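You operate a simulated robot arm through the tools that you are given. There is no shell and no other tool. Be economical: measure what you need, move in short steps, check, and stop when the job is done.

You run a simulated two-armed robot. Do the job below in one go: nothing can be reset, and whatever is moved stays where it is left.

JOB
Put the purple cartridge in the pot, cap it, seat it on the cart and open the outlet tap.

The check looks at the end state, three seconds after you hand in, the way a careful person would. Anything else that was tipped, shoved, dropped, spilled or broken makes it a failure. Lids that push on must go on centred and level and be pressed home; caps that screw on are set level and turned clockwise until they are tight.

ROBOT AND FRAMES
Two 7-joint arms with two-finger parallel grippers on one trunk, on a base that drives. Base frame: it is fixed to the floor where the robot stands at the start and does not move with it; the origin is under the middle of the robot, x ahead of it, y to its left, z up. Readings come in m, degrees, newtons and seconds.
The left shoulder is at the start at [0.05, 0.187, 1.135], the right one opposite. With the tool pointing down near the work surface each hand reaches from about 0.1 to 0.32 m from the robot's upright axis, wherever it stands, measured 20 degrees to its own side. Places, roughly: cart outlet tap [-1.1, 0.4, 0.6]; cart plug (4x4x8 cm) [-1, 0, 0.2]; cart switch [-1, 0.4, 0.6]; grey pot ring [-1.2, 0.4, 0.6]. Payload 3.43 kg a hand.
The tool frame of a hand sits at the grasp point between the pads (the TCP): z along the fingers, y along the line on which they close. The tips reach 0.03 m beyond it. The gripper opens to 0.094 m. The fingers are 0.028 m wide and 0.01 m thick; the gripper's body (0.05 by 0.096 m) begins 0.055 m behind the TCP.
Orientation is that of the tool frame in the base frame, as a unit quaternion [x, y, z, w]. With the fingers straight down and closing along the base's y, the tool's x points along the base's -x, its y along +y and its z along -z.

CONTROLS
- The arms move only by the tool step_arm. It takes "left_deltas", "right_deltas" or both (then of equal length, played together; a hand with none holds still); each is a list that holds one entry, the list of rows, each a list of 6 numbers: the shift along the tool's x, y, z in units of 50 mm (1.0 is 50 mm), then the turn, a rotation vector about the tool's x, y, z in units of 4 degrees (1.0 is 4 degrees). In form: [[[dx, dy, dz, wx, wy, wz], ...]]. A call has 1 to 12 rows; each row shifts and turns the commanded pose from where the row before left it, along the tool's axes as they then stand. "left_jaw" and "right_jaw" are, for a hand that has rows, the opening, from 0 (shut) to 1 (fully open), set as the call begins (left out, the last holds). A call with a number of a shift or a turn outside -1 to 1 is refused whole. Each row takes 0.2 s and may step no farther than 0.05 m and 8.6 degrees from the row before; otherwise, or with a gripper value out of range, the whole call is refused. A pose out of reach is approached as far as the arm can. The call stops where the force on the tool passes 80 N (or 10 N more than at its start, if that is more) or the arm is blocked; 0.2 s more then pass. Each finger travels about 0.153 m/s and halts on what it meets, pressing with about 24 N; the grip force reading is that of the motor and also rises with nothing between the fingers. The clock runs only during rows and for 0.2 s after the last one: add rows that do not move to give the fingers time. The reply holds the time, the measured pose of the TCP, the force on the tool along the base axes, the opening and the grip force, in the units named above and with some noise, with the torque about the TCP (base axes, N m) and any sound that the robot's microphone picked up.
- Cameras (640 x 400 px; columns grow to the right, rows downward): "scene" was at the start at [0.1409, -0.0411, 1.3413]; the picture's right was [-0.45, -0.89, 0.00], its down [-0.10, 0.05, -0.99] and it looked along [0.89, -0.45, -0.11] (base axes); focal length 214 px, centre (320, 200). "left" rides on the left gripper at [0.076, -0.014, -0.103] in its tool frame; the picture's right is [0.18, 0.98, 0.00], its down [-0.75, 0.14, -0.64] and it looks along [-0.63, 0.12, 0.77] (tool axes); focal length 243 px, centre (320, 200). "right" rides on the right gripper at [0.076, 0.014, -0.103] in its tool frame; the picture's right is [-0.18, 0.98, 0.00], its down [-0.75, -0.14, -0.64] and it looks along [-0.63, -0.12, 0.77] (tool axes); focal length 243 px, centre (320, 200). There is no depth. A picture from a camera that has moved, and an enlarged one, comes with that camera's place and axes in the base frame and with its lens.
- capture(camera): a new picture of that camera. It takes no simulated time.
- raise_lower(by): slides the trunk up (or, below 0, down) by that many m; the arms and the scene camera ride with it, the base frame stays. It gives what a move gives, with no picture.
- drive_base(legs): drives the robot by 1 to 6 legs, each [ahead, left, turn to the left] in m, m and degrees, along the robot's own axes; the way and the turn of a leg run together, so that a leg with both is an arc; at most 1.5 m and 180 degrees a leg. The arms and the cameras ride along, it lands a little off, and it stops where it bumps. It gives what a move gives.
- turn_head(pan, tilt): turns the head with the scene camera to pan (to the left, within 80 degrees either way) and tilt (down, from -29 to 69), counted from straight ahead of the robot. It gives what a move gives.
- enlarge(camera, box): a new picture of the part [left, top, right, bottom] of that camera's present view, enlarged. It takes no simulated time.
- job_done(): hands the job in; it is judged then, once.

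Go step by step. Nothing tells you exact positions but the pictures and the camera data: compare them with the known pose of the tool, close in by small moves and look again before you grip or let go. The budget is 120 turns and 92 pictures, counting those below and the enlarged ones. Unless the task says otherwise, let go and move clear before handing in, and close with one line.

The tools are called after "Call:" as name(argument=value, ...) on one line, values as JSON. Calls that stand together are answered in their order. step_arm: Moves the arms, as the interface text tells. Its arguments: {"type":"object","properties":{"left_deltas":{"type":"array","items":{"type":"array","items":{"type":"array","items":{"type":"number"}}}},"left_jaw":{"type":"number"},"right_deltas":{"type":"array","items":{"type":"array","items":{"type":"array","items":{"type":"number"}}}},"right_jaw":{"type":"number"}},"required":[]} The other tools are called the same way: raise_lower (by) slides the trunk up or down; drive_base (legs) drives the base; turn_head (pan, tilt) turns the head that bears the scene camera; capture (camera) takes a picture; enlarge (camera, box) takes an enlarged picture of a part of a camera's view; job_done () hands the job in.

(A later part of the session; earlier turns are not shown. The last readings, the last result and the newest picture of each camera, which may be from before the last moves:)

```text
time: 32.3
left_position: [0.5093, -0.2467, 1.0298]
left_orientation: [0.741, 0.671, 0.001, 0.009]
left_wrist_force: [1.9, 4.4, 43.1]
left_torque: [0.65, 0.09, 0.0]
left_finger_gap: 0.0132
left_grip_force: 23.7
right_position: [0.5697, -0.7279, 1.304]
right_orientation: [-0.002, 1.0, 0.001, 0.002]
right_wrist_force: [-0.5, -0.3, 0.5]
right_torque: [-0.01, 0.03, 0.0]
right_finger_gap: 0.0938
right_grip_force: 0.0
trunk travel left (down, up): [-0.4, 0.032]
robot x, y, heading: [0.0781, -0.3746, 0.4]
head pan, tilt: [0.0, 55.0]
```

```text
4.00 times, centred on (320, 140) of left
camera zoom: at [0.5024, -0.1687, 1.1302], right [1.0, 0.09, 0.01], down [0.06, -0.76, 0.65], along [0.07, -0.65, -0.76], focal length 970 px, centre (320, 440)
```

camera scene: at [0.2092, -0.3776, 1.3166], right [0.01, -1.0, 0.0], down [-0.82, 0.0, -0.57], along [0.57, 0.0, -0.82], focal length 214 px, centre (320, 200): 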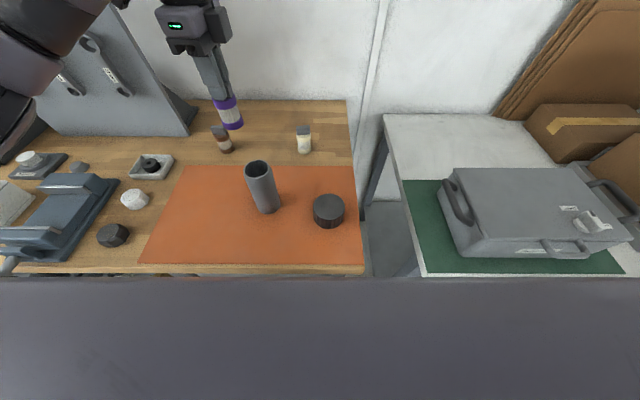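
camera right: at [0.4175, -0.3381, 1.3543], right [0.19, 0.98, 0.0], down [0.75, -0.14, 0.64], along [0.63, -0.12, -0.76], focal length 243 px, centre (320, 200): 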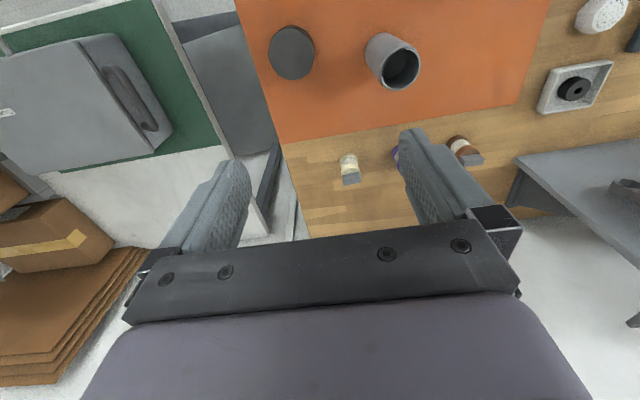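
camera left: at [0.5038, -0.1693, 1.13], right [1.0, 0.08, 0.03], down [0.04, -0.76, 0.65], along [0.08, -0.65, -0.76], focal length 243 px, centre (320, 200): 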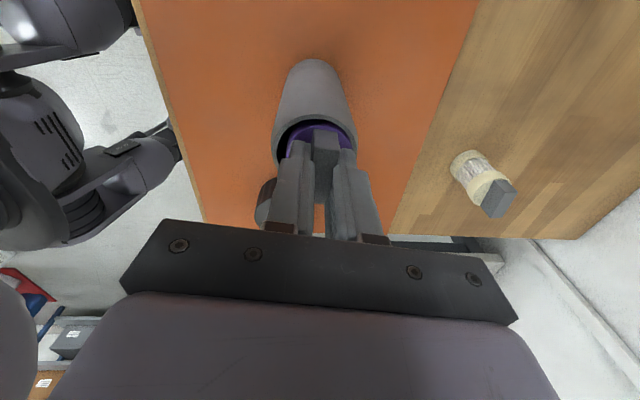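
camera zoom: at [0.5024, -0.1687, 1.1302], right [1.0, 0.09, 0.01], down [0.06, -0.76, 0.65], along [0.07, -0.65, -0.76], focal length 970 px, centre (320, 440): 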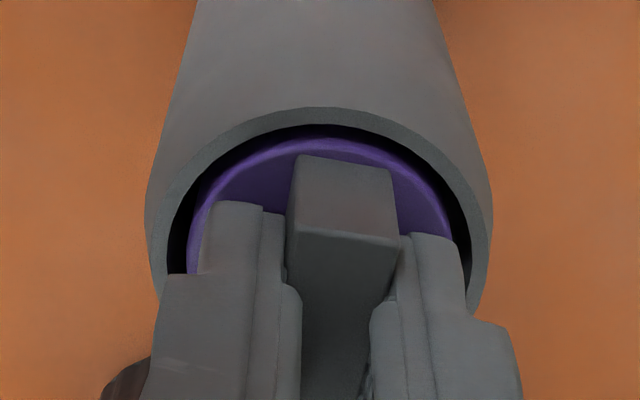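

Contact again at exactly the same height, with fingers clear: the cartridge seems to be sitting on the pot's floor (the tall cap then covers the tab). I'll ease off and open the fingers.

Call:
step_arm(left_deltas=[[[0, 0, -0.15, 0, 0, 0], [0, 0, 0, 0, 0, 0]]])

Call:
step_arm(left_deltas=[[[0, 0, 0, 0, 0, 0], [0, 0, 0, 0, 0, 0]]], left_jaw=0.4)

Call:
enlarge(camera="left", box=[240, 90, 400, 190])

```text
time: 32.9
left_position: [0.5096, -0.247, 1.0314]
left_orientation: [0.742, 0.67, -0.003, 0.003]
left_wrist_force: [2.8, -0.4, 10.6]
left_torque: [0.01, -0.31, 0.02]
left_finger_gap: 0.0133
left_grip_force: 24.2
right_position: [0.5725, -0.7284, 1.3024]
right_orientation: [-0.002, 1.0, 0.0, 0.001]
right_wrist_force: [-0.2, -1.0, -0.5]
right_torque: [-0.02, 0.03, -0.03]
right_finger_gap: 0.0939
right_grip_force: 0.0
trunk travel left (down, up): [-0.4, 0.032]
robot x, y, heading: [0.082, -0.3789, 0.2]
head pan, tilt: [0.0, 55.0]
```

```text
time: 33.5
left_position: [0.5102, -0.2458, 1.0301]
left_orientation: [0.742, 0.671, -0.003, 0.002]
left_wrist_force: [-0.1, 0.0, 2.5]
left_torque: [-0.04, -0.07, 0.0]
left_finger_gap: 0.0374
left_grip_force: 0.1
right_position: [0.5716, -0.7275, 1.3024]
right_orientation: [-0.003, 1.0, 0.0, 0.001]
right_wrist_force: [0.7, -0.7, 0.1]
right_torque: [-0.01, 0.02, 0.04]
right_finger_gap: 0.0938
right_grip_force: 0.1
trunk travel left (down, up): [-0.4, 0.032]
robot x, y, heading: [0.0789, -0.3781, -0.0]
head pan, tilt: [0.0, 55.0]
```

```text
4.00 times, centred on (320, 140) of left
camera zoom: at [0.5037, -0.1688, 1.131], right [1.0, 0.08, 0.0], down [0.07, -0.76, 0.65], along [0.05, -0.64, -0.76], focal length 970 px, centre (320, 440)
```

zoom: 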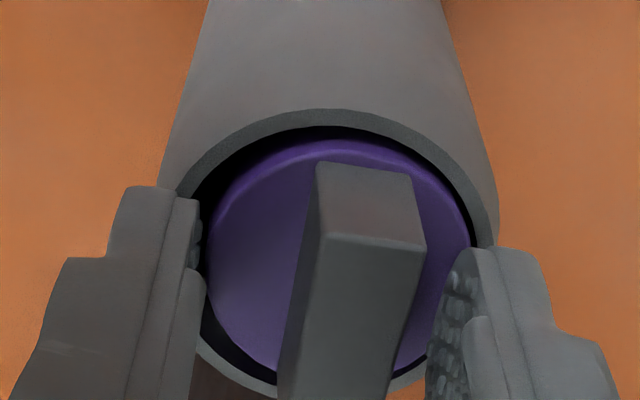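

The cartridge is seated with its tab proud of the rim. I'll withdraw the left hand up and away and bring the right hand over the dark cap.

Call:
step_arm(left_deltas=[[[0, 0, -0.5, 0, 0, 0], [0, 0, -1, 0, 0, 0], [0, 0, -1, 0, 0, 0], [1, 0, 0, 0, 0, 0], [1, 0, 0, 0, 0, 0], [1, 0, 0, 0, 0, 0], [0.5, 0, 0, 0, 0, 0]]], right_deltas=[[[0.7, 0.7, 0, 0, 0, 0], [0.7, 0.7, 0, 0, 0, 0], [0.5, 0.7, 0.5, 0, 0, 0], [0, 0.8, 0.6, 0, 0, 0], [0, 0.8, 0.6, 0, 0, 0], [0, 0.8, 0.6, 0, 0, 0], [0, 0.8, 0.6, 0, 0, 0]]])

Call:
step_arm(right_deltas=[[[0, 0.7, 0.6, 0, 0, 0], [0, 0.6, 0.5, 0, 0, 0], [0, 0, 0, 0, 0, 0]]])

Call:
capture(camera="right")

```text
time: 35.1
left_position: [0.5282, -0.0706, 1.1564]
left_orientation: [0.742, 0.671, -0.002, 0.003]
left_wrist_force: [0.1, -0.2, -1.3]
left_torque: [-0.03, -0.04, 0.05]
left_finger_gap: 0.0374
left_grip_force: 0.1
right_position: [0.4824, -0.5253, 1.196]
right_orientation: [-0.001, 1.0, 0.0, 0.001]
right_wrist_force: [-0.3, -0.1, -0.1]
right_torque: [0.0, 0.0, -0.01]
right_finger_gap: 0.094
right_grip_force: 0.0
right hand out of reach, approached as far as the arm can: row 6, 7
trunk travel left (down, up): [-0.4, 0.032]
robot x, y, heading: [0.0761, -0.3781, 0.4]
head pan, tilt: [0.0, 55.0]
```

```text
time: 35.9
left_position: [0.5278, -0.071, 1.1554]
left_orientation: [0.742, 0.671, -0.002, 0.003]
left_wrist_force: [-0.8, -0.1, 0.5]
left_torque: [0.0, -0.01, 0.0]
left_finger_gap: 0.0375
left_grip_force: 0.0
right_position: [0.474, -0.5168, 1.1734]
right_orientation: [0.0, 1.0, -0.001, 0.001]
right_wrist_force: [0.3, -0.6, 0.4]
right_torque: [0.04, 0.0, -0.02]
right_finger_gap: 0.094
right_grip_force: 0.2
right hand out of reach, approached as far as the arm can: row 1, 2
trunk travel left (down, up): [-0.4, 0.032]
robot x, y, heading: [0.0797, -0.3794, 0.3]
head pan, tilt: [0.0, 55.0]
```

```text
56 pictures are left
camera right: at [0.3992, -0.5012, 1.2758], right [0.18, 0.98, 0.0], down [0.75, -0.14, 0.64], along [0.63, -0.12, -0.77], focal length 243 px, centre (320, 200)
```

right: 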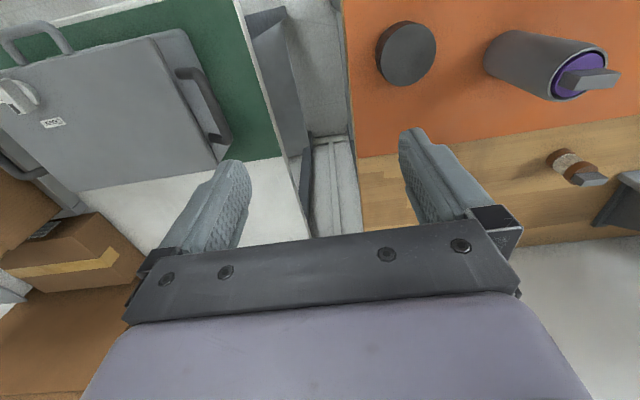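

The right arm can't swing inward that far here, so I'll try the left hand for the cap instead: move it over the cap at safe height.

Call:
step_arm(right_deltas=[[[0, -1, 0, 0, 0, 0], [0, -1, 0, 0, 0, 0], [0, -1, 0, 0, 0, 0], [0, 0, 0, 0, 0, 0], [0, 0, 0, 0, 0, 0], [0, 0, 0, 0, 0, 0], [0, 0, 0, 0, 0, 0], [0, 0, 0, 0, 0, 0]]], left_deltas=[[[-0.9, -0.05, 0, 0, 0, 0], [-0.9, -0.05, 0, 0, 0, 0], [-0.95, -0.05, 0, 0, 0, 0], [-0.95, -0.05, 0, 0, 0, 0], [-0.95, -0.05, 0, 0, 0, 0], [-0.95, -0.05, 0, 0, 0, 0], [-0.95, -0.05, 0, 0, 0, 0], [0, 0, 0, 0, 0, 0]]], left_jaw=1)

Call:
capture(camera="left")

```text
time: 37.7
left_position: [0.477, -0.3941, 1.1562]
left_orientation: [0.741, 0.672, -0.002, 0.003]
left_wrist_force: [0.6, 0.0, -0.2]
left_torque: [-0.05, 0.01, -0.04]
left_finger_gap: 0.0939
left_grip_force: 0.0
right_position: [0.4755, -0.6676, 1.1731]
right_orientation: [-0.002, 1.0, -0.001, 0.001]
right_wrist_force: [0.4, 0.1, -0.3]
right_torque: [-0.01, -0.02, -0.04]
right_finger_gap: 0.0937
right_grip_force: 0.2
trunk travel left (down, up): [-0.4, 0.032]
robot x, y, heading: [0.0772, -0.3804, 0.4]
head pan, tilt: [0.0, 55.0]
```

```text
55 pictures are left
camera left: at [0.4708, -0.3165, 1.2576], right [1.0, 0.09, 0.0], down [0.07, -0.76, 0.65], along [0.06, -0.65, -0.76], focal length 243 px, centre (320, 200)
```

left: 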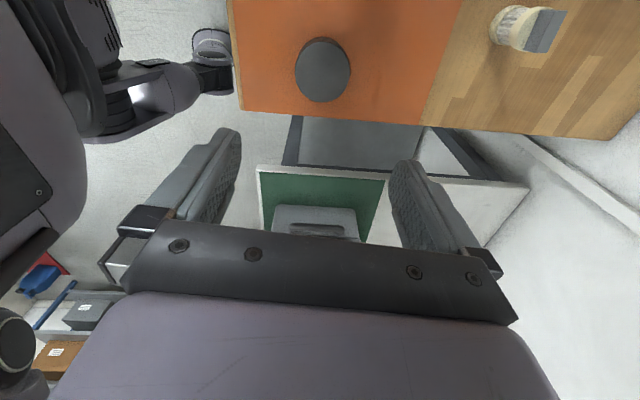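

The left hand reaches over the cap well. Descend to 0.98 with a small correction and look closely.

Call:
step_arm(left_deltas=[[[-0.06, 0.09, 0.9, 0, 0, 0], [0, 0, 0.9, 0, 0, 0], [0, 0, 0.9, 0, 0, 0], [0, 0, 0.8, 0, 0, 0], [0, 0, 0, 0, 0, 0]]])

Call:
capture(camera="left")

Call:
enlarge(camera="scene", box=[220, 130, 380, 250])

```text
time: 38.9
left_position: [0.4823, -0.402, 0.9811]
left_orientation: [0.742, 0.67, -0.003, 0.003]
left_wrist_force: [0.3, -0.9, 0.0]
left_torque: [0.01, -0.01, 0.02]
left_finger_gap: 0.0941
left_grip_force: 0.0
right_position: [0.4752, -0.6668, 1.1734]
right_orientation: [-0.002, 1.0, 0.0, 0.002]
right_wrist_force: [0.0, 0.3, -0.2]
right_torque: [0.01, -0.01, -0.01]
right_finger_gap: 0.094
right_grip_force: 0.0
trunk travel left (down, up): [-0.4, 0.032]
robot x, y, heading: [0.0782, -0.3792, 0.4]
head pan, tilt: [0.0, 55.0]
```

```text
54 pictures are left
camera left: at [0.4763, -0.3234, 1.082], right [1.0, 0.08, 0.0], down [0.06, -0.76, 0.65], along [0.05, -0.65, -0.76], focal length 243 px, centre (320, 200)
```

left: 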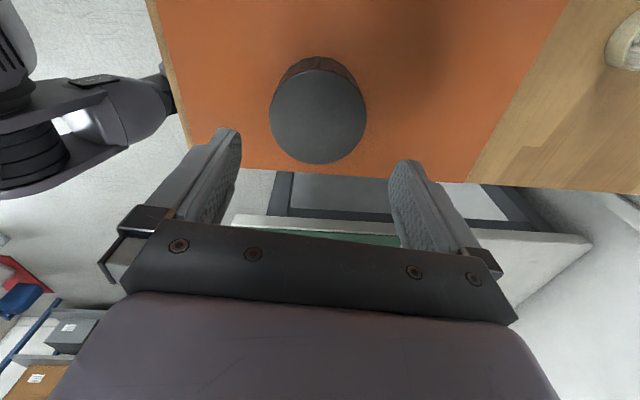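

```text
3.33 times, centred on (300, 190) of scene
camera zoom: at [0.209, -0.3772, 1.3166], right [0.01, -1.0, 0.0], down [-0.82, 0.0, -0.57], along [0.57, 0.0, -0.82], focal length 715 px, centre (387, 233)
```

zoom: 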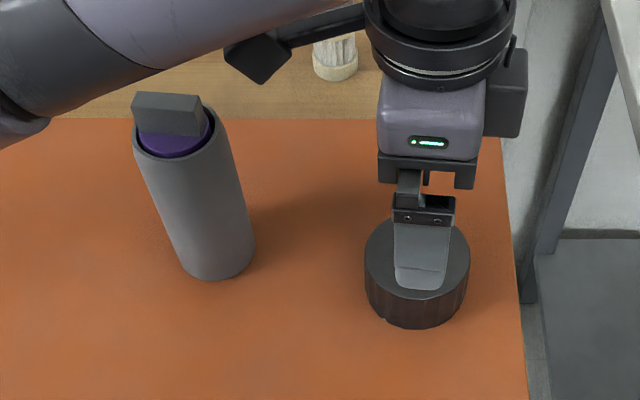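

Cap centre about (0.480,-0.397), 76 mm wide. Correct and descend to grip it.

Call:
step_arm(left_deltas=[[[0.09, -0.05, 0.4, 0, 0, 0], [0, 0, 0.5, 0, 0, 0], [0, 0, 0.5, 0, 0, 0], [0, 0, 0.35, 0, 0, 0], [0, 0, 0, 0, 0, 0]]])

Call:
step_arm(left_deltas=[[[0, 0, 0, 0, 0, 0], [0, 0, 0, 0, 0, 0], [0, 0, 0, 0, 0, 0]]], left_jaw=0)

```text
time: 40.1
left_position: [0.4821, -0.3964, 0.8937]
left_orientation: [0.742, 0.671, -0.002, 0.003]
left_wrist_force: [0.3, 0.6, 0.0]
left_torque: [0.04, -0.01, 0.01]
left_finger_gap: 0.0941
left_grip_force: 0.1
right_position: [0.4754, -0.6678, 1.1744]
right_orientation: [-0.002, 1.0, 0.0, 0.001]
right_wrist_force: [-0.9, 0.4, 0.4]
right_torque: [0.0, 0.01, 0.02]
right_finger_gap: 0.0939
right_grip_force: 0.0
trunk travel left (down, up): [-0.4, 0.032]
robot x, y, heading: [0.0775, -0.3788, 0.1]
head pan, tilt: [0.0, 55.0]
```

```text
time: 40.9
left_position: [0.481, -0.3963, 0.8943]
left_orientation: [0.742, 0.671, -0.002, 0.003]
left_wrist_force: [-0.9, 0.1, 0.6]
left_torque: [-0.01, -0.02, -0.03]
left_finger_gap: 0.072
left_grip_force: 23.8
right_position: [0.4747, -0.668, 1.1744]
right_orientation: [-0.002, 1.0, 0.0, 0.0]
right_wrist_force: [0.2, 0.0, 0.1]
right_torque: [0.0, -0.01, -0.02]
right_finger_gap: 0.0941
right_grip_force: 0.0
trunk travel left (down, up): [-0.4, 0.032]
robot x, y, heading: [0.0771, -0.3803, 0.4]
head pan, tilt: [0.0, 55.0]
```

Cap gripped (72 mm). Lift it well above the tab and move over the pot.

Call:
step_arm(left_deltas=[[[0, 0, -1, 0, 0, 0], [0, 0, -1, 0, 0, 0], [0, 0, -1, 0, 0, 0], [0, 0, -1, 0, 0, 0], [0, 0, -0.8, 0, 0, 0], [0, 0, 0, 0, 0, 0]]])

Call:
step_arm(left_deltas=[[[0.8, 0.05, 0, 0, 0, 0], [0.8, 0.05, 0, 0, 0, 0], [0.8, 0.1, 0, 0, 0, 0], [0.62, 0.1, 0, 0, 0, 0], [0, 0, 0, 0, 0, 0], [0, 0, 0, 0, 0, 0]]])

Call:
capture(camera="left")

Call:
enlarge(camera="scene", box=[180, 80, 340, 230])

Call:
capture(camera="right")

```text
time: 42.3
left_position: [0.4791, -0.3936, 1.1334]
left_orientation: [0.741, 0.671, -0.003, 0.003]
left_wrist_force: [-0.4, -0.1, -0.4]
left_torque: [-0.02, -0.04, 0.02]
left_finger_gap: 0.072
left_grip_force: 24.4
right_position: [0.4755, -0.6689, 1.1738]
right_orientation: [-0.002, 1.0, 0.0, 0.0]
right_wrist_force: [0.5, -0.3, 0.2]
right_torque: [-0.03, -0.01, -0.01]
right_finger_gap: 0.0939
right_grip_force: 0.0
trunk travel left (down, up): [-0.4, 0.032]
robot x, y, heading: [0.0796, -0.3776, 0.2]
head pan, tilt: [0.0, 55.0]
```

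```text
time: 43.7
left_position: [0.5106, -0.244, 1.1321]
left_orientation: [0.742, 0.671, -0.003, 0.002]
left_wrist_force: [-0.1, 0.0, 0.3]
left_torque: [-0.02, -0.01, 0.01]
left_finger_gap: 0.072
left_grip_force: 24.2
right_position: [0.4748, -0.6666, 1.1744]
right_orientation: [-0.001, 1.0, 0.0, 0.001]
right_wrist_force: [0.0, 0.6, -0.2]
right_torque: [0.02, 0.02, 0.03]
right_finger_gap: 0.0939
right_grip_force: 0.0
trunk travel left (down, up): [-0.4, 0.032]
robot x, y, heading: [0.0813, -0.3784, 0.5]
head pan, tilt: [0.0, 55.0]
```

```text
52 pictures are left
camera left: at [0.5047, -0.1671, 1.2342], right [1.0, 0.08, 0.0], down [0.06, -0.76, 0.65], along [0.05, -0.65, -0.76], focal length 243 px, centre (320, 200)
```

left: 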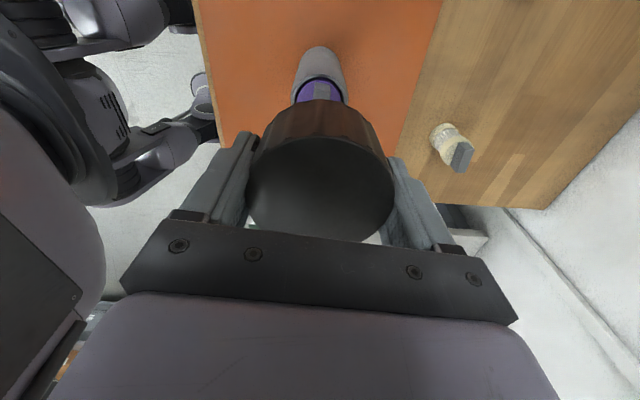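

```text
2.67 times, centred on (260, 155) of scene
camera zoom: at [0.2091, -0.3771, 1.3166], right [0.01, -1.0, 0.0], down [-0.82, -0.01, -0.57], along [0.57, 0.0, -0.82], focal length 572 px, centre (480, 320)
```

zoom: 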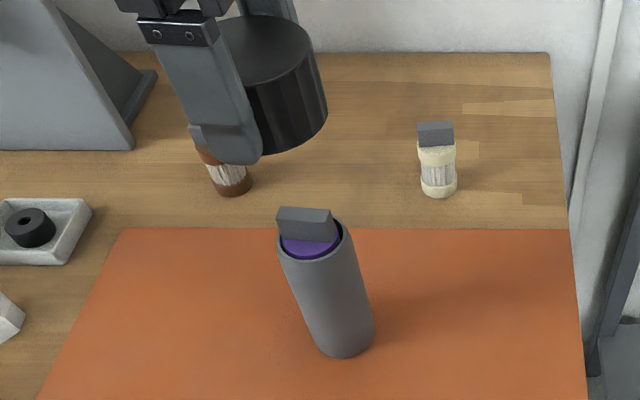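

```text
50 pictures are left
camera right: at [0.4005, -0.6538, 1.275], right [0.18, 0.98, 0.0], down [0.75, -0.14, 0.64], along [0.63, -0.12, -0.77], focal length 243 px, centre (320, 200)
```

right: 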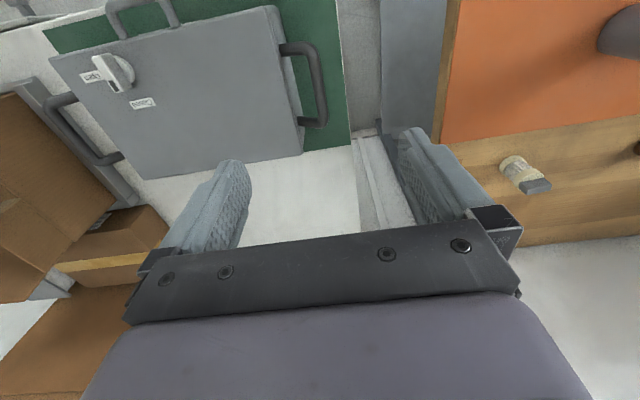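

Cap is above the pot. I'll zoom to measure the cap's centre in the hand.

Call:
enlarge(camera="left", box=[220, 40, 420, 250])

```text
1.90 times, centred on (320, 145) of left
camera zoom: at [0.5047, -0.1671, 1.2342], right [1.0, 0.08, 0.0], down [0.06, -0.76, 0.65], along [0.05, -0.65, -0.76], focal length 462 px, centre (320, 305)
```

zoom: 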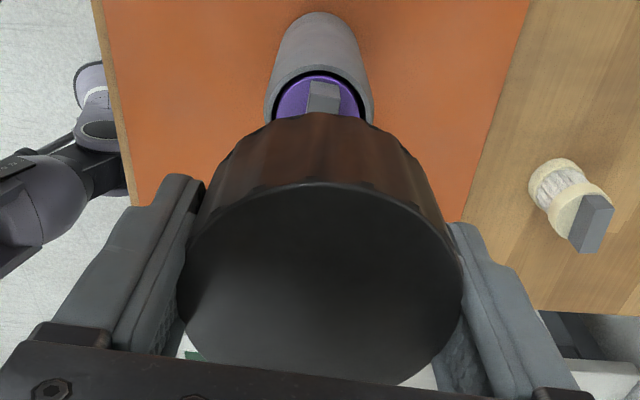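

Cap centre coincides with the TCP within a couple of mm. Nudge 2 mm and lower to just above the rim, then check from the scene.

Call:
step_arm(left_deltas=[[[-0.04, 0, 0.6, 0, 0, 0], [0, 0, 0.6, 0, 0, 0], [0, 0, 0.45, 0, 0, 0], [0, 0, 0, 0, 0, 0]]])

Call:
enlarge(camera="scene", box=[190, 100, 318, 220])

Call:
enlarge(camera="left", box=[220, 40, 420, 250])

```text
time: 44.7
left_position: [0.5094, -0.2474, 1.0499]
left_orientation: [0.742, 0.671, -0.002, 0.004]
left_wrist_force: [0.3, 0.3, -0.9]
left_torque: [0.02, 0.04, 0.0]
left_finger_gap: 0.0722
left_grip_force: 24.0
right_position: [0.4743, -0.6669, 1.1733]
right_orientation: [-0.002, 1.0, 0.0, 0.001]
right_wrist_force: [0.4, 0.4, -0.2]
right_torque: [0.0, -0.01, 0.05]
right_finger_gap: 0.0942
right_grip_force: 0.0
trunk travel left (down, up): [-0.4, 0.032]
robot x, y, heading: [0.0795, -0.3759, 0.6]
head pan, tilt: [0.0, 55.0]
```

```text
3.33 times, centred on (254, 160) of scene
camera zoom: at [0.209, -0.3772, 1.3166], right [0.01, -1.0, 0.0], down [-0.82, 0.0, -0.57], along [0.57, 0.0, -0.82], focal length 715 px, centre (540, 333)
```

zoom: 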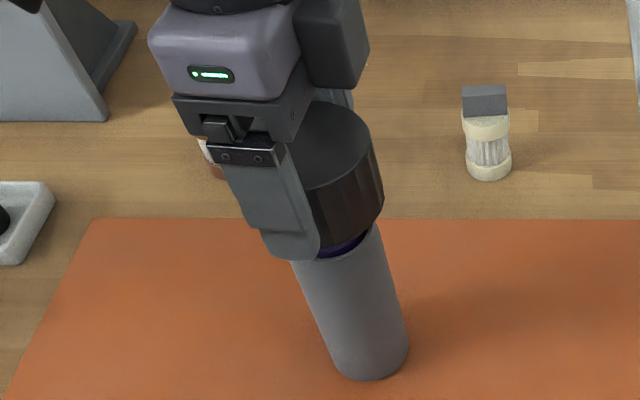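

```text
1.90 times, centred on (320, 145) of left
camera zoom: at [0.5044, -0.1696, 1.1514], right [1.0, 0.08, 0.0], down [0.06, -0.76, 0.65], along [0.05, -0.65, -0.76], focal length 462 px, centre (320, 305)
```

zoom: 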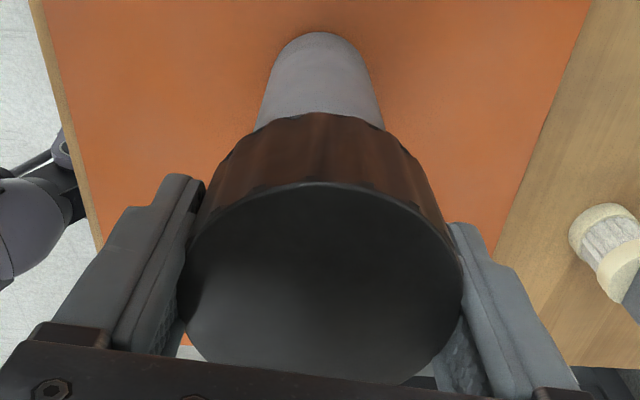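

Looks aligned. Lower gently until contact.

Call:
step_arm(left_deltas=[[[0.02, 0.02, 0.12, 0, 0, 0], [0, 0, 0.12, 0, 0, 0], [0, 0, 0.12, 0, 0, 0], [0, 0, 0, 0, 0, 0]]])

```text
time: 45.7
left_position: [0.5111, -0.2456, 1.0319]
left_orientation: [0.742, 0.671, -0.002, 0.002]
left_wrist_force: [-0.2, -0.3, 0.8]
left_torque: [-0.04, 0.0, -0.01]
left_finger_gap: 0.0719
left_grip_force: 24.3
right_position: [0.4755, -0.6682, 1.1736]
right_orientation: [-0.001, 1.0, 0.0, 0.001]
right_wrist_force: [0.3, 1.0, 0.2]
right_torque: [0.02, 0.0, 0.0]
right_finger_gap: 0.0939
right_grip_force: 0.0
trunk travel left (down, up): [-0.4, 0.032]
robot x, y, heading: [0.0801, -0.3783, 0.4]
head pan, tilt: [0.0, 55.0]
```

Call:
step_arm(left_deltas=[[[0, 0, 0.1, 0, 0, 0], [0, 0, 0.1, 0, 0, 0], [0, 0, 0.1, 0, 0, 0], [0, 0, 0, 0, 0, 0]]])

Call:
enlarge(camera="scene", box=[190, 100, 318, 220])

```text
time: 46.7
left_position: [0.5107, -0.2476, 1.018]
left_orientation: [0.742, 0.671, -0.002, 0.003]
left_wrist_force: [-0.7, -0.1, -0.2]
left_torque: [0.01, 0.0, 0.02]
left_finger_gap: 0.072
left_grip_force: 24.1
right_position: [0.4752, -0.6686, 1.1746]
right_orientation: [-0.002, 1.0, 0.0, 0.001]
right_wrist_force: [0.3, 0.3, 1.4]
right_torque: [-0.03, -0.01, 0.0]
right_finger_gap: 0.094
right_grip_force: 0.1
trunk travel left (down, up): [-0.4, 0.032]
robot x, y, heading: [0.0782, -0.3795, 0.5]
head pan, tilt: [0.0, 55.0]
```

```text
3.33 times, centred on (254, 160) of scene
camera zoom: at [0.2091, -0.3772, 1.3166], right [0.01, -1.0, 0.0], down [-0.82, 0.0, -0.57], along [0.57, 0.0, -0.82], focal length 715 px, centre (540, 333)
```

zoom: 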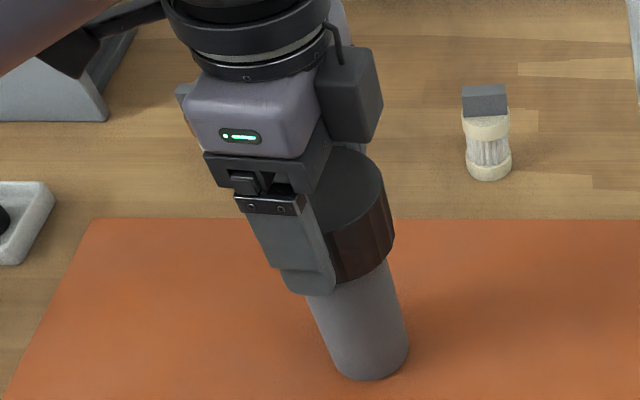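

Cap slid over the rim with no contact. Continue down gently.

Call:
step_arm(left_deltas=[[[0, 0, 0.06, 0, 0, 0], [0, 0, 0.06, 0, 0, 0], [0, 0, 0.06, 0, 0, 0], [0, 0, 0, 0, 0, 0]]])

```text
time: 47.7
left_position: [0.511, -0.2484, 1.0112]
left_orientation: [0.742, 0.67, 0.0, 0.006]
left_wrist_force: [3.2, 2.2, 31.6]
left_torque: [-0.09, 0.34, -0.01]
left_finger_gap: 0.0722
left_grip_force: 23.7
right_position: [0.4739, -0.6687, 1.1743]
right_orientation: [-0.002, 1.0, 0.001, 0.001]
right_wrist_force: [0.0, -0.9, 0.0]
right_torque: [0.02, 0.02, 0.02]
right_finger_gap: 0.0938
right_grip_force: 0.1
trunk travel left (down, up): [-0.4, 0.032]
robot x, y, heading: [0.0762, -0.3766, 0.3]
head pan, tilt: [0.0, 55.0]
```

Contact at about 1.011 with ~30 N. I'll test whether it is a screw cap by turning clockwise a little under this load.

Call:
step_arm(left_deltas=[[[0, 0, 0, 0, 0, 0.5], [0, 0, 0, 0, 0, 0.5], [0, 0, 0, 0, 0, 0.5], [0, 0, 0, 0, 0, 0.5], [0, 0, 0, 0, 0, 0]]])

Call:
enlarge(camera="scene", box=[190, 100, 318, 220])

```text
time: 48.9
left_position: [0.5098, -0.2487, 1.0122]
left_orientation: [0.786, 0.618, -0.001, 0.006]
left_wrist_force: [2.6, -0.2, 29.7]
left_torque: [-0.14, 0.37, 0.0]
left_finger_gap: 0.072
left_grip_force: 23.7
right_position: [0.4732, -0.6685, 1.1736]
right_orientation: [-0.002, 1.0, 0.0, 0.001]
right_wrist_force: [0.7, 0.2, -0.1]
right_torque: [-0.02, -0.02, 0.02]
right_finger_gap: 0.0943
right_grip_force: 0.1
trunk travel left (down, up): [-0.4, 0.032]
robot x, y, heading: [0.0788, -0.3809, 0.3]
head pan, tilt: [0.0, 55.0]
```

```text
3.33 times, centred on (254, 160) of scene
camera zoom: at [0.2073, -0.3778, 1.3169], right [0.01, -1.0, 0.0], down [-0.82, 0.0, -0.57], along [0.57, 0.0, -0.82], focal length 715 px, centre (540, 333)
```

zoom: 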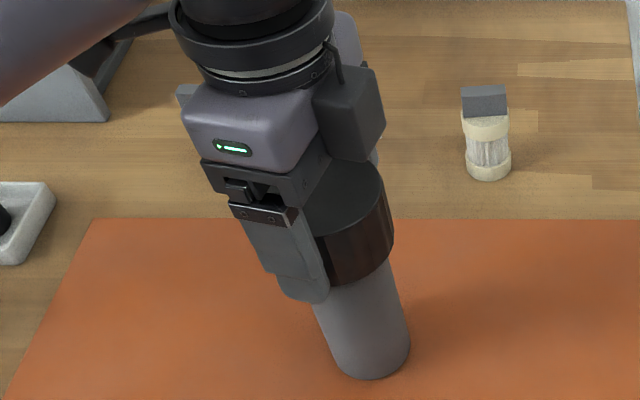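

No torque and no advance over 8° yet. I'll turn further clockwise and watch torque, height and sounds.

Call:
step_arm(left_deltas=[[[0, 0, 0, 0, 0, 1], [0, 0, 0, 0, 0, 1], [0, 0, 0, 0, 0, 1], [0, 0, 0, 0, 0, 1], [0, 0, 0, 0, 0, 1], [0, 0, 0, 0, 0, 1], [0, 0, 0, 0, 0, 1], [0, 0, 0, 0, 0, 1], [0, 0, 0, 0, 0, 0]]])

```text
time: 50.9
left_position: [0.51, -0.2484, 1.0101]
left_orientation: [0.927, 0.376, 0.001, 0.005]
left_wrist_force: [2.7, 0.5, 28.2]
left_torque: [0.12, 0.43, -0.01]
left_finger_gap: 0.0723
left_grip_force: 24.5
right_position: [0.4738, -0.6694, 1.1734]
right_orientation: [-0.002, 1.0, 0.001, 0.002]
right_wrist_force: [0.1, -0.2, 0.2]
right_torque: [-0.03, -0.03, -0.01]
right_finger_gap: 0.0938
right_grip_force: 0.0
trunk travel left (down, up): [-0.4, 0.032]
robot x, y, heading: [0.0786, -0.3788, 0.2]
head pan, tilt: [0.0, 55.0]
```

Still no torque. I'll press straight down harder, in small steps, to see whether it is a push-on lid.

Call:
step_arm(left_deltas=[[[0, 0, 0.04, 0, 0, 0], [0, 0, 0.04, 0, 0, 0], [0, 0, 0, 0, 0, 0]]])

Call:
enlarge(camera="scene", box=[190, 100, 318, 220])

```text
time: 51.7
left_position: [0.5098, -0.2492, 1.0082]
left_orientation: [0.926, 0.377, 0.002, 0.006]
left_wrist_force: [3.5, 2.8, 35.7]
left_torque: [0.21, 0.32, -0.05]
left_finger_gap: 0.0723
left_grip_force: 24.1
right_position: [0.4745, -0.6688, 1.1743]
right_orientation: [-0.001, 1.0, 0.0, 0.003]
right_wrist_force: [-0.3, 0.0, -0.3]
right_torque: [-0.01, 0.0, 0.0]
right_finger_gap: 0.0939
right_grip_force: 0.1
trunk travel left (down, up): [-0.4, 0.032]
robot x, y, heading: [0.0809, -0.3747, 0.5]
head pan, tilt: [0.0, 55.0]
```

```text
3.33 times, centred on (254, 160) of scene
camera zoom: at [0.2068, -0.3777, 1.317], right [0.01, -1.0, 0.0], down [-0.82, 0.0, -0.58], along [0.58, 0.0, -0.82], focal length 715 px, centre (540, 333)
```

zoom: 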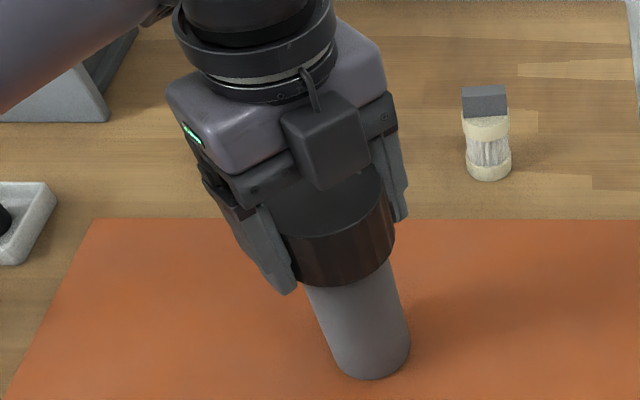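

The fingers seem to slip on the cap at ~35 N. I'll release, rise, and inspect how the cap sits.

Call:
step_arm(left_deltas=[[[0, 0, -0.06, 0, 0, 0], [0, 0, 0, 0, 0, 0]]])

Call:
step_arm(left_deltas=[[[0, 0, 0, 0, 0, 0], [0, 0, 0, 0, 0, 0]]], left_jaw=1)

Call:
step_arm(left_deltas=[[[0, 0, -0.5, 0, 0, 0], [0, 0, -0.9, 0, 0, 0], [0, 0, -0.9, 0, 0, 0], [0, 0, 0, 0, 0, 0]]])

Call:
enlarge(camera="scene", box=[190, 100, 318, 220])

Call:
capture(camera="left")

```text
time: 52.3
left_position: [0.5104, -0.2488, 1.0092]
left_orientation: [0.926, 0.377, 0.0, 0.005]
left_wrist_force: [3.0, -0.3, 19.4]
left_torque: [-0.11, -0.47, 0.0]
left_finger_gap: 0.0724
left_grip_force: 24.0
right_position: [0.4741, -0.6687, 1.1731]
right_orientation: [-0.001, 1.0, 0.0, 0.002]
right_wrist_force: [-0.3, 0.4, -0.3]
right_torque: [0.03, -0.01, 0.0]
right_finger_gap: 0.0941
right_grip_force: 0.0
trunk travel left (down, up): [-0.4, 0.032]
robot x, y, heading: [0.0776, -0.3765, 0.1]
head pan, tilt: [0.0, 55.0]
```

```text
time: 52.9
left_position: [0.51, -0.2465, 1.0074]
left_orientation: [0.927, 0.376, -0.002, 0.003]
left_wrist_force: [-0.3, 0.3, -0.3]
left_torque: [0.02, -0.01, 0.02]
left_finger_gap: 0.0938
left_grip_force: 0.1
right_position: [0.4761, -0.6675, 1.1745]
right_orientation: [-0.002, 1.0, -0.001, 0.001]
right_wrist_force: [0.4, 0.6, -0.2]
right_torque: [0.04, 0.01, -0.01]
right_finger_gap: 0.0941
right_grip_force: 0.0
trunk travel left (down, up): [-0.4, 0.032]
robot x, y, heading: [0.0788, -0.3802, 0.5]
head pan, tilt: [0.0, 55.0]
```

```text
time: 53.9
left_position: [0.5111, -0.2477, 1.1223]
left_orientation: [0.926, 0.377, -0.001, 0.002]
left_wrist_force: [0.6, 0.2, -0.1]
left_torque: [-0.01, -0.03, 0.01]
left_finger_gap: 0.0938
left_grip_force: 0.0
right_position: [0.4756, -0.6676, 1.1726]
right_orientation: [-0.001, 1.0, 0.0, 0.0]
right_wrist_force: [0.9, -0.2, -0.4]
right_torque: [0.01, 0.01, -0.02]
right_finger_gap: 0.0939
right_grip_force: 0.1
trunk travel left (down, up): [-0.4, 0.032]
robot x, y, heading: [0.0805, -0.3754, 0.2]
head pan, tilt: [0.0, 55.0]
```

```text
3.33 times, centred on (254, 160) of scene
camera zoom: at [0.2092, -0.3771, 1.3165], right [0.01, -1.0, 0.0], down [-0.82, -0.01, -0.57], along [0.57, 0.0, -0.82], focal length 715 px, centre (540, 333)
```

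zoom: 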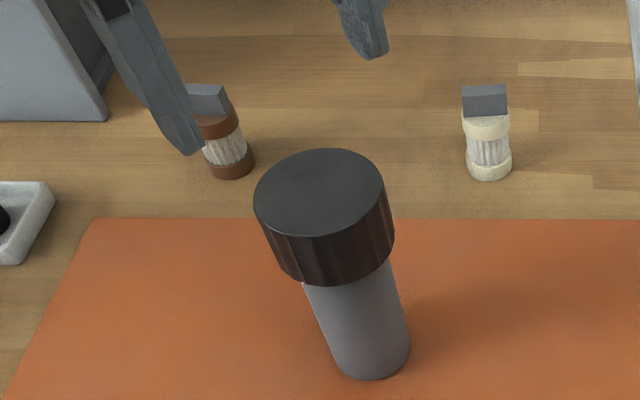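

```text
42 pictures are left
camera left: at [0.557, -0.1831, 1.2228], right [0.82, -0.58, 0.0], down [-0.44, -0.62, 0.65], along [-0.37, -0.53, -0.76], focal length 243 px, centre (320, 200)
```

left: 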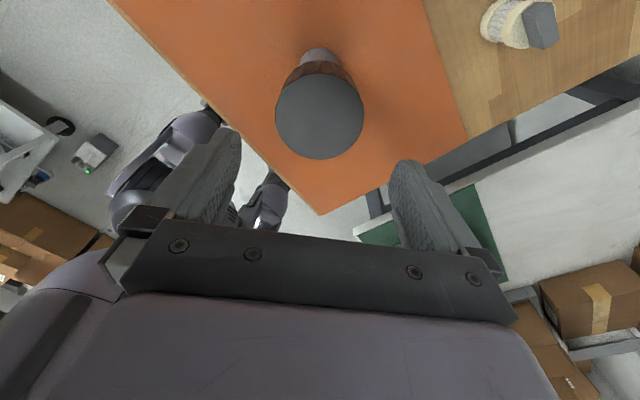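

The cap sits level, bottom about 1 cm below the rim. I'll close the fingers and press down on its centre to see if it goes home.

Call:
step_arm(left_deltas=[[[0, 0, 0, 0, 0, 0], [0, 0, 0, 0, 0, 0], [0, 0, 0, 0, 0, 0], [0, 0, 0.6, 0, 0, 0], [0, 0, 0.5, 0, 0, 0], [0, 0, 0.15, 0, 0, 0], [0, 0, 0.1, 0, 0, 0], [0, 0, 0, 0, 0, 0]]], left_jaw=0)

```text
time: 55.7
left_position: [0.5114, -0.2473, 1.0585]
left_orientation: [0.926, 0.377, 0.003, 0.005]
left_wrist_force: [2.9, 2.2, 30.9]
left_torque: [0.15, -0.11, 0.0]
left_finger_gap: 0.0
left_grip_force: 24.2
right_position: [0.4735, -0.6688, 1.1735]
right_orientation: [-0.002, 1.0, 0.0, 0.001]
right_wrist_force: [-0.2, 0.0, 0.0]
right_torque: [-0.01, -0.02, -0.02]
right_finger_gap: 0.0938
right_grip_force: 0.1
trunk travel left (down, up): [-0.4, 0.032]
robot x, y, heading: [0.0782, -0.375, 0.2]
head pan, tilt: [0.0, 55.0]
```

Call:
step_arm(left_deltas=[[[0, 0, 0.04, 0, 0, 0], [0, 0, 0.04, 0, 0, 0], [0, 0, 0, 0, 0, 0]]])

```text
time: 56.5
left_position: [0.5103, -0.2488, 1.0576]
left_orientation: [0.926, 0.377, 0.005, 0.01]
left_wrist_force: [-0.1, 5.9, 50.7]
left_torque: [0.25, -0.03, -0.01]
left_finger_gap: 0.0
left_grip_force: 23.9
right_position: [0.4724, -0.6696, 1.1759]
right_orientation: [-0.002, 1.0, 0.0, 0.003]
right_wrist_force: [0.0, 0.2, -0.9]
right_torque: [0.01, 0.05, -0.03]
right_finger_gap: 0.0938
right_grip_force: 0.0
trunk travel left (down, up): [-0.4, 0.032]
robot x, y, heading: [0.0771, -0.3776, 0.2]
head pan, tilt: [0.0, 55.0]
```

Call:
step_arm(left_deltas=[[[0, 0, 0.04, 0, 0, 0], [0, 0, 0.03, 0, 0, 0], [0, 0, 0, 0, 0, 0]]])

Call:
enlarge(camera="scene", box=[190, 100, 318, 220])

```text
time: 57.3
left_position: [0.5111, -0.2471, 1.058]
left_orientation: [0.926, 0.378, 0.007, 0.012]
left_wrist_force: [-2.2, 9.8, 68.4]
left_torque: [0.33, 0.15, -0.04]
left_finger_gap: 0.0
left_grip_force: 24.2
right_position: [0.47, -0.6687, 1.1757]
right_orientation: [-0.002, 1.0, 0.0, 0.003]
right_wrist_force: [-0.1, -0.6, -0.4]
right_torque: [0.01, 0.01, -0.02]
right_finger_gap: 0.094
right_grip_force: 0.1
trunk travel left (down, up): [-0.4, 0.032]
robot x, y, heading: [0.0783, -0.3775, 0.3]
head pan, tilt: [0.0, 55.0]
```

```text
3.33 times, centred on (254, 160) of scene
camera zoom: at [0.2036, -0.3775, 1.3175], right [0.01, -1.0, 0.0], down [-0.82, 0.0, -0.58], along [0.58, 0.0, -0.82], focal length 715 px, centre (540, 333)
```

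zoom: 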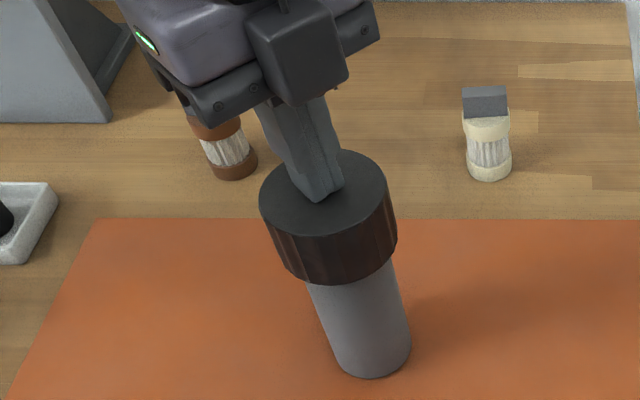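

Solid at 68 N, so it's a screw cap. I'll rise and wind the wrist back anticlockwise in the air for a long clockwise stroke.

Call:
step_arm(left_deltas=[[[0, 0, -0.9, 0, 0, 0], [0, 0, -0.6, 0, 0, 0], [0, 0, 0, 0, 0, -1], [0, 0, 0, 0, 0, -1], [0, 0, 0, 0, 0, -1], [0, 0, 0, 0, 0, -1], [0, 0, 0, 0, 0, -1], [0, 0, 0, 0, 0, -1], [0, 0, 0, 0, 0, -1], [0, 0, 0, 0, 0, -1], [0, 0, 0, 0, 0, -1], [0, 0, 0, 0, 0, -1]]], left_jaw=1)

Call:
step_arm(left_deltas=[[[0, 0, 0, 0, 0, -1], [0, 0, 0, 0, 0, -1], [0, 0, 0, 0, 0, -1], [0, 0, 0, 0, 0, -1], [0, 0, 0, 0, 0, -1], [0, 0, 0, 0, 0, -1], [0, 0, 0, 0, 0, -1], [0, 0, 0, 0, 0, -1], [0, 0, 0, 0, 0, -1], [0, 0, 0, 0, 0, -1], [0, 0, 0, 0, 0, -1], [0, 0, 0, 0, 0, -1]]])

Call:
step_arm(left_deltas=[[[0, 0, 0, 0, 0, -1], [0, 0, 0, 0, 0, -1], [0, 0, 0, 0, 0, -1], [0, 0, 0, 0, 0, -1], [0, 0, 0, 0, 0, -1], [0, 0, 0, 0, 0, -1], [0, 0, 0, 0, 0, -1], [0, 0, 0, 0, 0, -1], [0, 0, 0, 0, 0, -1], [0, 0, 0, 0, 0, -1], [0, 0, 0, 0, 0, -1], [0, 0, 0, 0, 0, -1]]])

Call:
step_arm(left_deltas=[[[0, 0, 0, 0, 0, -1], [0, 0, 0, 0, 0, -1], [0, 0, 0, 0, 0, -1], [0, 0, 0, 0, 0, -1], [0, 0, 0, 0, 0, -1], [0, 0, 0, 0, 0, -1], [0, 0, 0, 0, 0, -1], [0, 0, 0, 0, 0, -1], [0, 0, 0, 0, 0, 0]]])

```text
time: 59.9
left_position: [0.5113, -0.2466, 1.1241]
left_orientation: [0.742, 0.671, -0.003, 0.003]
left_wrist_force: [-0.2, 0.4, 0.6]
left_torque: [0.0, 0.02, -0.01]
left_finger_gap: 0.0943
left_grip_force: 0.0
right_position: [0.4743, -0.6676, 1.1736]
right_orientation: [-0.002, 1.0, 0.0, 0.002]
right_wrist_force: [-0.3, -1.0, -0.6]
right_torque: [0.04, -0.04, 0.0]
right_finger_gap: 0.094
right_grip_force: 0.1
trunk travel left (down, up): [-0.4, 0.032]
robot x, y, heading: [0.0826, -0.3825, 0.4]
head pan, tilt: [0.0, 55.0]
```

```text
time: 62.5
left_position: [0.5105, -0.2466, 1.1233]
left_orientation: [0.404, 0.915, -0.004, 0.001]
left_wrist_force: [-0.6, 0.4, 0.6]
left_torque: [0.02, -0.01, 0.0]
left_finger_gap: 0.0939
left_grip_force: 0.0
right_position: [0.475, -0.667, 1.1739]
right_orientation: [-0.002, 1.0, -0.001, 0.001]
right_wrist_force: [-0.5, 0.9, -0.4]
right_torque: [0.02, -0.03, 0.02]
right_finger_gap: 0.0941
right_grip_force: 0.1
trunk travel left (down, up): [-0.4, 0.032]
robot x, y, heading: [0.0767, -0.383, -0.1]
head pan, tilt: [0.0, 55.0]
```

```text
time: 65.1
left_position: [0.5108, -0.2475, 1.1224]
left_orientation: [-0.003, 1.0, -0.004, 0.0]
left_wrist_force: [-0.9, 0.2, -0.4]
left_torque: [-0.03, 0.01, 0.0]
left_finger_gap: 0.094
left_grip_force: 0.0
right_position: [0.4743, -0.6681, 1.1744]
right_orientation: [-0.003, 1.0, 0.001, 0.001]
right_wrist_force: [1.3, 0.2, 0.2]
right_torque: [0.0, 0.0, 0.0]
right_finger_gap: 0.0939
right_grip_force: 0.0
trunk travel left (down, up): [-0.4, 0.032]
robot x, y, heading: [0.077, -0.3788, 0.2]
head pan, tilt: [0.0, 55.0]
```

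```text
time: 67.1
left_position: [0.511, -0.2461, 1.1238]
left_orientation: [-0.277, 0.961, -0.004, -0.001]
left_wrist_force: [0.6, 0.2, 0.3]
left_torque: [0.01, -0.01, 0.0]
left_finger_gap: 0.094
left_grip_force: 0.0
right_position: [0.4746, -0.6683, 1.1736]
right_orientation: [-0.001, 1.0, 0.0, 0.001]
right_wrist_force: [-1.1, 0.3, -0.4]
right_torque: [0.02, 0.01, -0.02]
right_finger_gap: 0.094
right_grip_force: 0.0
trunk travel left (down, up): [-0.4, 0.032]
robot x, y, heading: [0.082, -0.3765, 0.3]
head pan, tilt: [0.0, 55.0]
```

Wound back to −32°. Descend over the cap, grip, and start a clockwise stroke with light downward load.

Call:
step_arm(left_deltas=[[[0, 0, 0.9, 0, 0, 0], [0, 0, 0.9, 0, 0, 0], [0, 0, 0.36, 0, 0, 0], [0, 0, 0, 0, 0, 0]]])

Call:
step_arm(left_deltas=[[[0, 0, 0, 0, 0, 0], [0, 0, 0, 0, 0, 0], [0, 0, 0, 0, 0, 0]]], left_jaw=0)

Call:
step_arm(left_deltas=[[[0, 0, 0.03, 0, 0, 0], [0, 0, 0, 0, 0, 1], [0, 0, 0, 0, 0, 1], [0, 0, 0, 0, 0, 1], [0, 0, 0, 0, 0, 1], [0, 0, 0, 0, 0, 1], [0, 0, 0, 0, 0, 1], [0, 0, 0, 0, 0, 1], [0, 0, 0, 0, 0, 1], [0, 0, 0, 0, 0, 1], [0, 0, 0, 0, 0, 1], [0, 0, 0, 0, 0, 1]]])

```text
time: 68.1
left_position: [0.51, -0.2503, 1.0132]
left_orientation: [-0.277, 0.961, -0.004, 0.0]
left_wrist_force: [0.5, 0.0, 0.0]
left_torque: [0.03, 0.01, 0.02]
left_finger_gap: 0.0941
left_grip_force: 0.1
right_position: [0.4757, -0.6694, 1.1734]
right_orientation: [-0.001, 1.0, 0.0, 0.001]
right_wrist_force: [0.3, -0.1, 0.4]
right_torque: [-0.02, 0.02, 0.02]
right_finger_gap: 0.0943
right_grip_force: 0.0
trunk travel left (down, up): [-0.4, 0.032]
robot x, y, heading: [0.077, -0.3802, 0.4]
head pan, tilt: [0.0, 55.0]
```

```text
time: 68.9
left_position: [0.5093, -0.2499, 1.014]
left_orientation: [-0.277, 0.961, -0.004, -0.001]
left_wrist_force: [-0.3, 0.5, -0.1]
left_torque: [0.1, 0.03, 0.03]
left_finger_gap: 0.0732
left_grip_force: 23.8
right_position: [0.4752, -0.6691, 1.1746]
right_orientation: [-0.002, 1.0, 0.0, 0.001]
right_wrist_force: [0.5, -0.2, -0.6]
right_torque: [0.02, 0.02, 0.01]
right_finger_gap: 0.0941
right_grip_force: 0.0
trunk travel left (down, up): [-0.4, 0.032]
robot x, y, heading: [0.0797, -0.3814, 0.5]
head pan, tilt: [0.0, 55.0]
```

```text
time: 71.5
left_position: [0.5112, -0.249, 1.0136]
left_orientation: [0.103, 0.995, -0.004, 0.0]
left_wrist_force: [-0.8, -3.2, 2.3]
left_torque: [-0.3, 0.14, -0.01]
left_finger_gap: 0.0732
left_grip_force: 23.6
right_position: [0.4747, -0.6683, 1.174]
right_orientation: [-0.001, 1.0, 0.0, 0.001]
right_wrist_force: [-0.1, -0.9, 0.1]
right_torque: [0.0, 0.01, -0.03]
right_finger_gap: 0.0938
right_grip_force: 0.1
trunk travel left (down, up): [-0.4, 0.032]
robot x, y, heading: [0.0771, -0.3795, 0.2]
head pan, tilt: [0.0, 55.0]
```

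Call:
step_arm(left_deltas=[[[0, 0, 0.03, 0, 0, 1], [0, 0, 0, 0, 0, 1], [0, 0, 0, 0, 0, 1], [0, 0, 0, 0, 0, 1], [0, 0, 0, 0, 0, 1], [0, 0, 0, 0, 0, 1], [0, 0, 0, 0, 0, 1], [0, 0, 0, 0, 0, 1], [0, 0, 0, 0, 0, 1], [0, 0, 0, 0, 0, 1], [0, 0, 0, 0, 0, 1], [0, 0, 0, 0, 0, 1]]])

Call:
step_arm(left_deltas=[[[0, 0, 0.02, 0, 0, 1], [0, 0, 0, 0, 0, 1], [0, 0, 0, 0, 0, 1], [0, 0, 0, 0, 0, 1], [0, 0, 0, 0, 0, 1], [0, 0, 0, 0, 0, 1], [0, 0, 0, 0, 0, 1], [0, 0, 0, 0, 0, 1], [0, 0, 0, 0, 0, 1], [0, 0, 0, 0, 0, 1], [0, 0, 0, 0, 0, 1], [0, 0, 0, 0, 0, 1]]])

Call:
enlarge(camera="scene", box=[190, 100, 318, 220])

```text
time: 74.1
left_position: [0.5114, -0.2474, 1.0129]
left_orientation: [0.499, 0.867, -0.003, 0.002]
left_wrist_force: [6.2, 0.4, 13.6]
left_torque: [0.19, -0.33, 0.03]
left_finger_gap: 0.0728
left_grip_force: 24.0
right_position: [0.4743, -0.6693, 1.1729]
right_orientation: [0.0, 1.0, 0.0, 0.002]
right_wrist_force: [0.8, 0.1, 0.3]
right_torque: [0.01, 0.0, 0.0]
right_finger_gap: 0.0939
right_grip_force: 0.0
trunk travel left (down, up): [-0.4, 0.032]
robot x, y, heading: [0.0777, -0.3769, 0.2]
head pan, tilt: [0.0, 55.0]
```

```text
time: 76.7
left_position: [0.5106, -0.2489, 1.0115]
left_orientation: [0.809, 0.588, -0.002, 0.003]
left_wrist_force: [2.8, 0.1, 17.5]
left_torque: [-0.14, 0.1, 0.0]
left_finger_gap: 0.073
left_grip_force: 23.6
right_position: [0.4754, -0.6691, 1.1732]
right_orientation: [-0.002, 1.0, 0.0, 0.003]
right_wrist_force: [-0.1, -0.5, 0.9]
right_torque: [0.0, 0.0, -0.02]
right_finger_gap: 0.0937
right_grip_force: 0.1
trunk travel left (down, up): [-0.4, 0.032]
robot x, y, heading: [0.0775, -0.3786, 0.2]
head pan, tilt: [0.0, 55.0]
```

```text
3.33 times, centred on (254, 160) of scene
camera zoom: at [0.2082, -0.3775, 1.3167], right [0.01, -1.0, 0.0], down [-0.82, 0.0, -0.57], along [0.57, 0.0, -0.82], focal length 715 px, centre (540, 333)
```

zoom: 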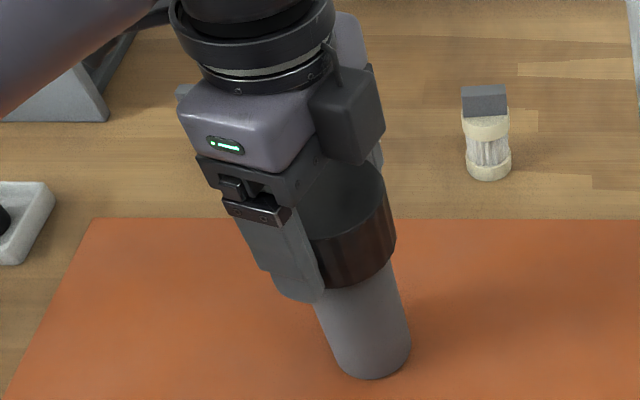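

Torque still near zero. I'll lift about 1 cm to learn whether the cap has caught the pot.

Call:
step_arm(left_deltas=[[[0, 0, -0.12, 0, 0, 0], [0, 0, -0.12, 0, 0, 0], [0, 0, -0.1, 0, 0, 0], [0, 0, 0, 0, 0, 0]]])

Call:
enlarge(camera="scene", box=[190, 100, 318, 220])

```text
time: 77.7
left_position: [0.5111, -0.2479, 1.0278]
left_orientation: [0.807, 0.59, -0.002, 0.002]
left_wrist_force: [-0.8, -0.5, -3.8]
left_torque: [0.0, 0.03, 0.02]
left_finger_gap: 0.0729
left_grip_force: 24.5
right_position: [0.4754, -0.6696, 1.1745]
right_orientation: [-0.002, 1.0, 0.0, 0.001]
right_wrist_force: [0.1, -0.4, 0.7]
right_torque: [0.01, 0.0, 0.0]
right_finger_gap: 0.0942
right_grip_force: 0.1
trunk travel left (down, up): [-0.4, 0.032]
robot x, y, heading: [0.0774, -0.379, 0.4]
head pan, tilt: [0.0, 55.0]
```

```text
3.33 times, centred on (254, 160) of scene
camera zoom: at [0.2094, -0.3771, 1.3165], right [0.01, -1.0, 0.0], down [-0.82, 0.0, -0.57], along [0.57, 0.0, -0.82], focal length 715 px, centre (540, 333)
```

zoom: 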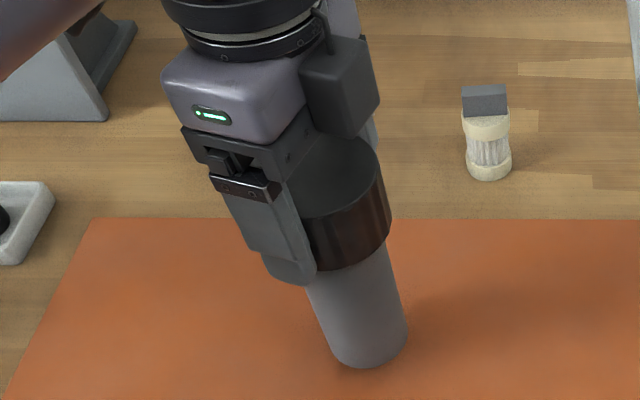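

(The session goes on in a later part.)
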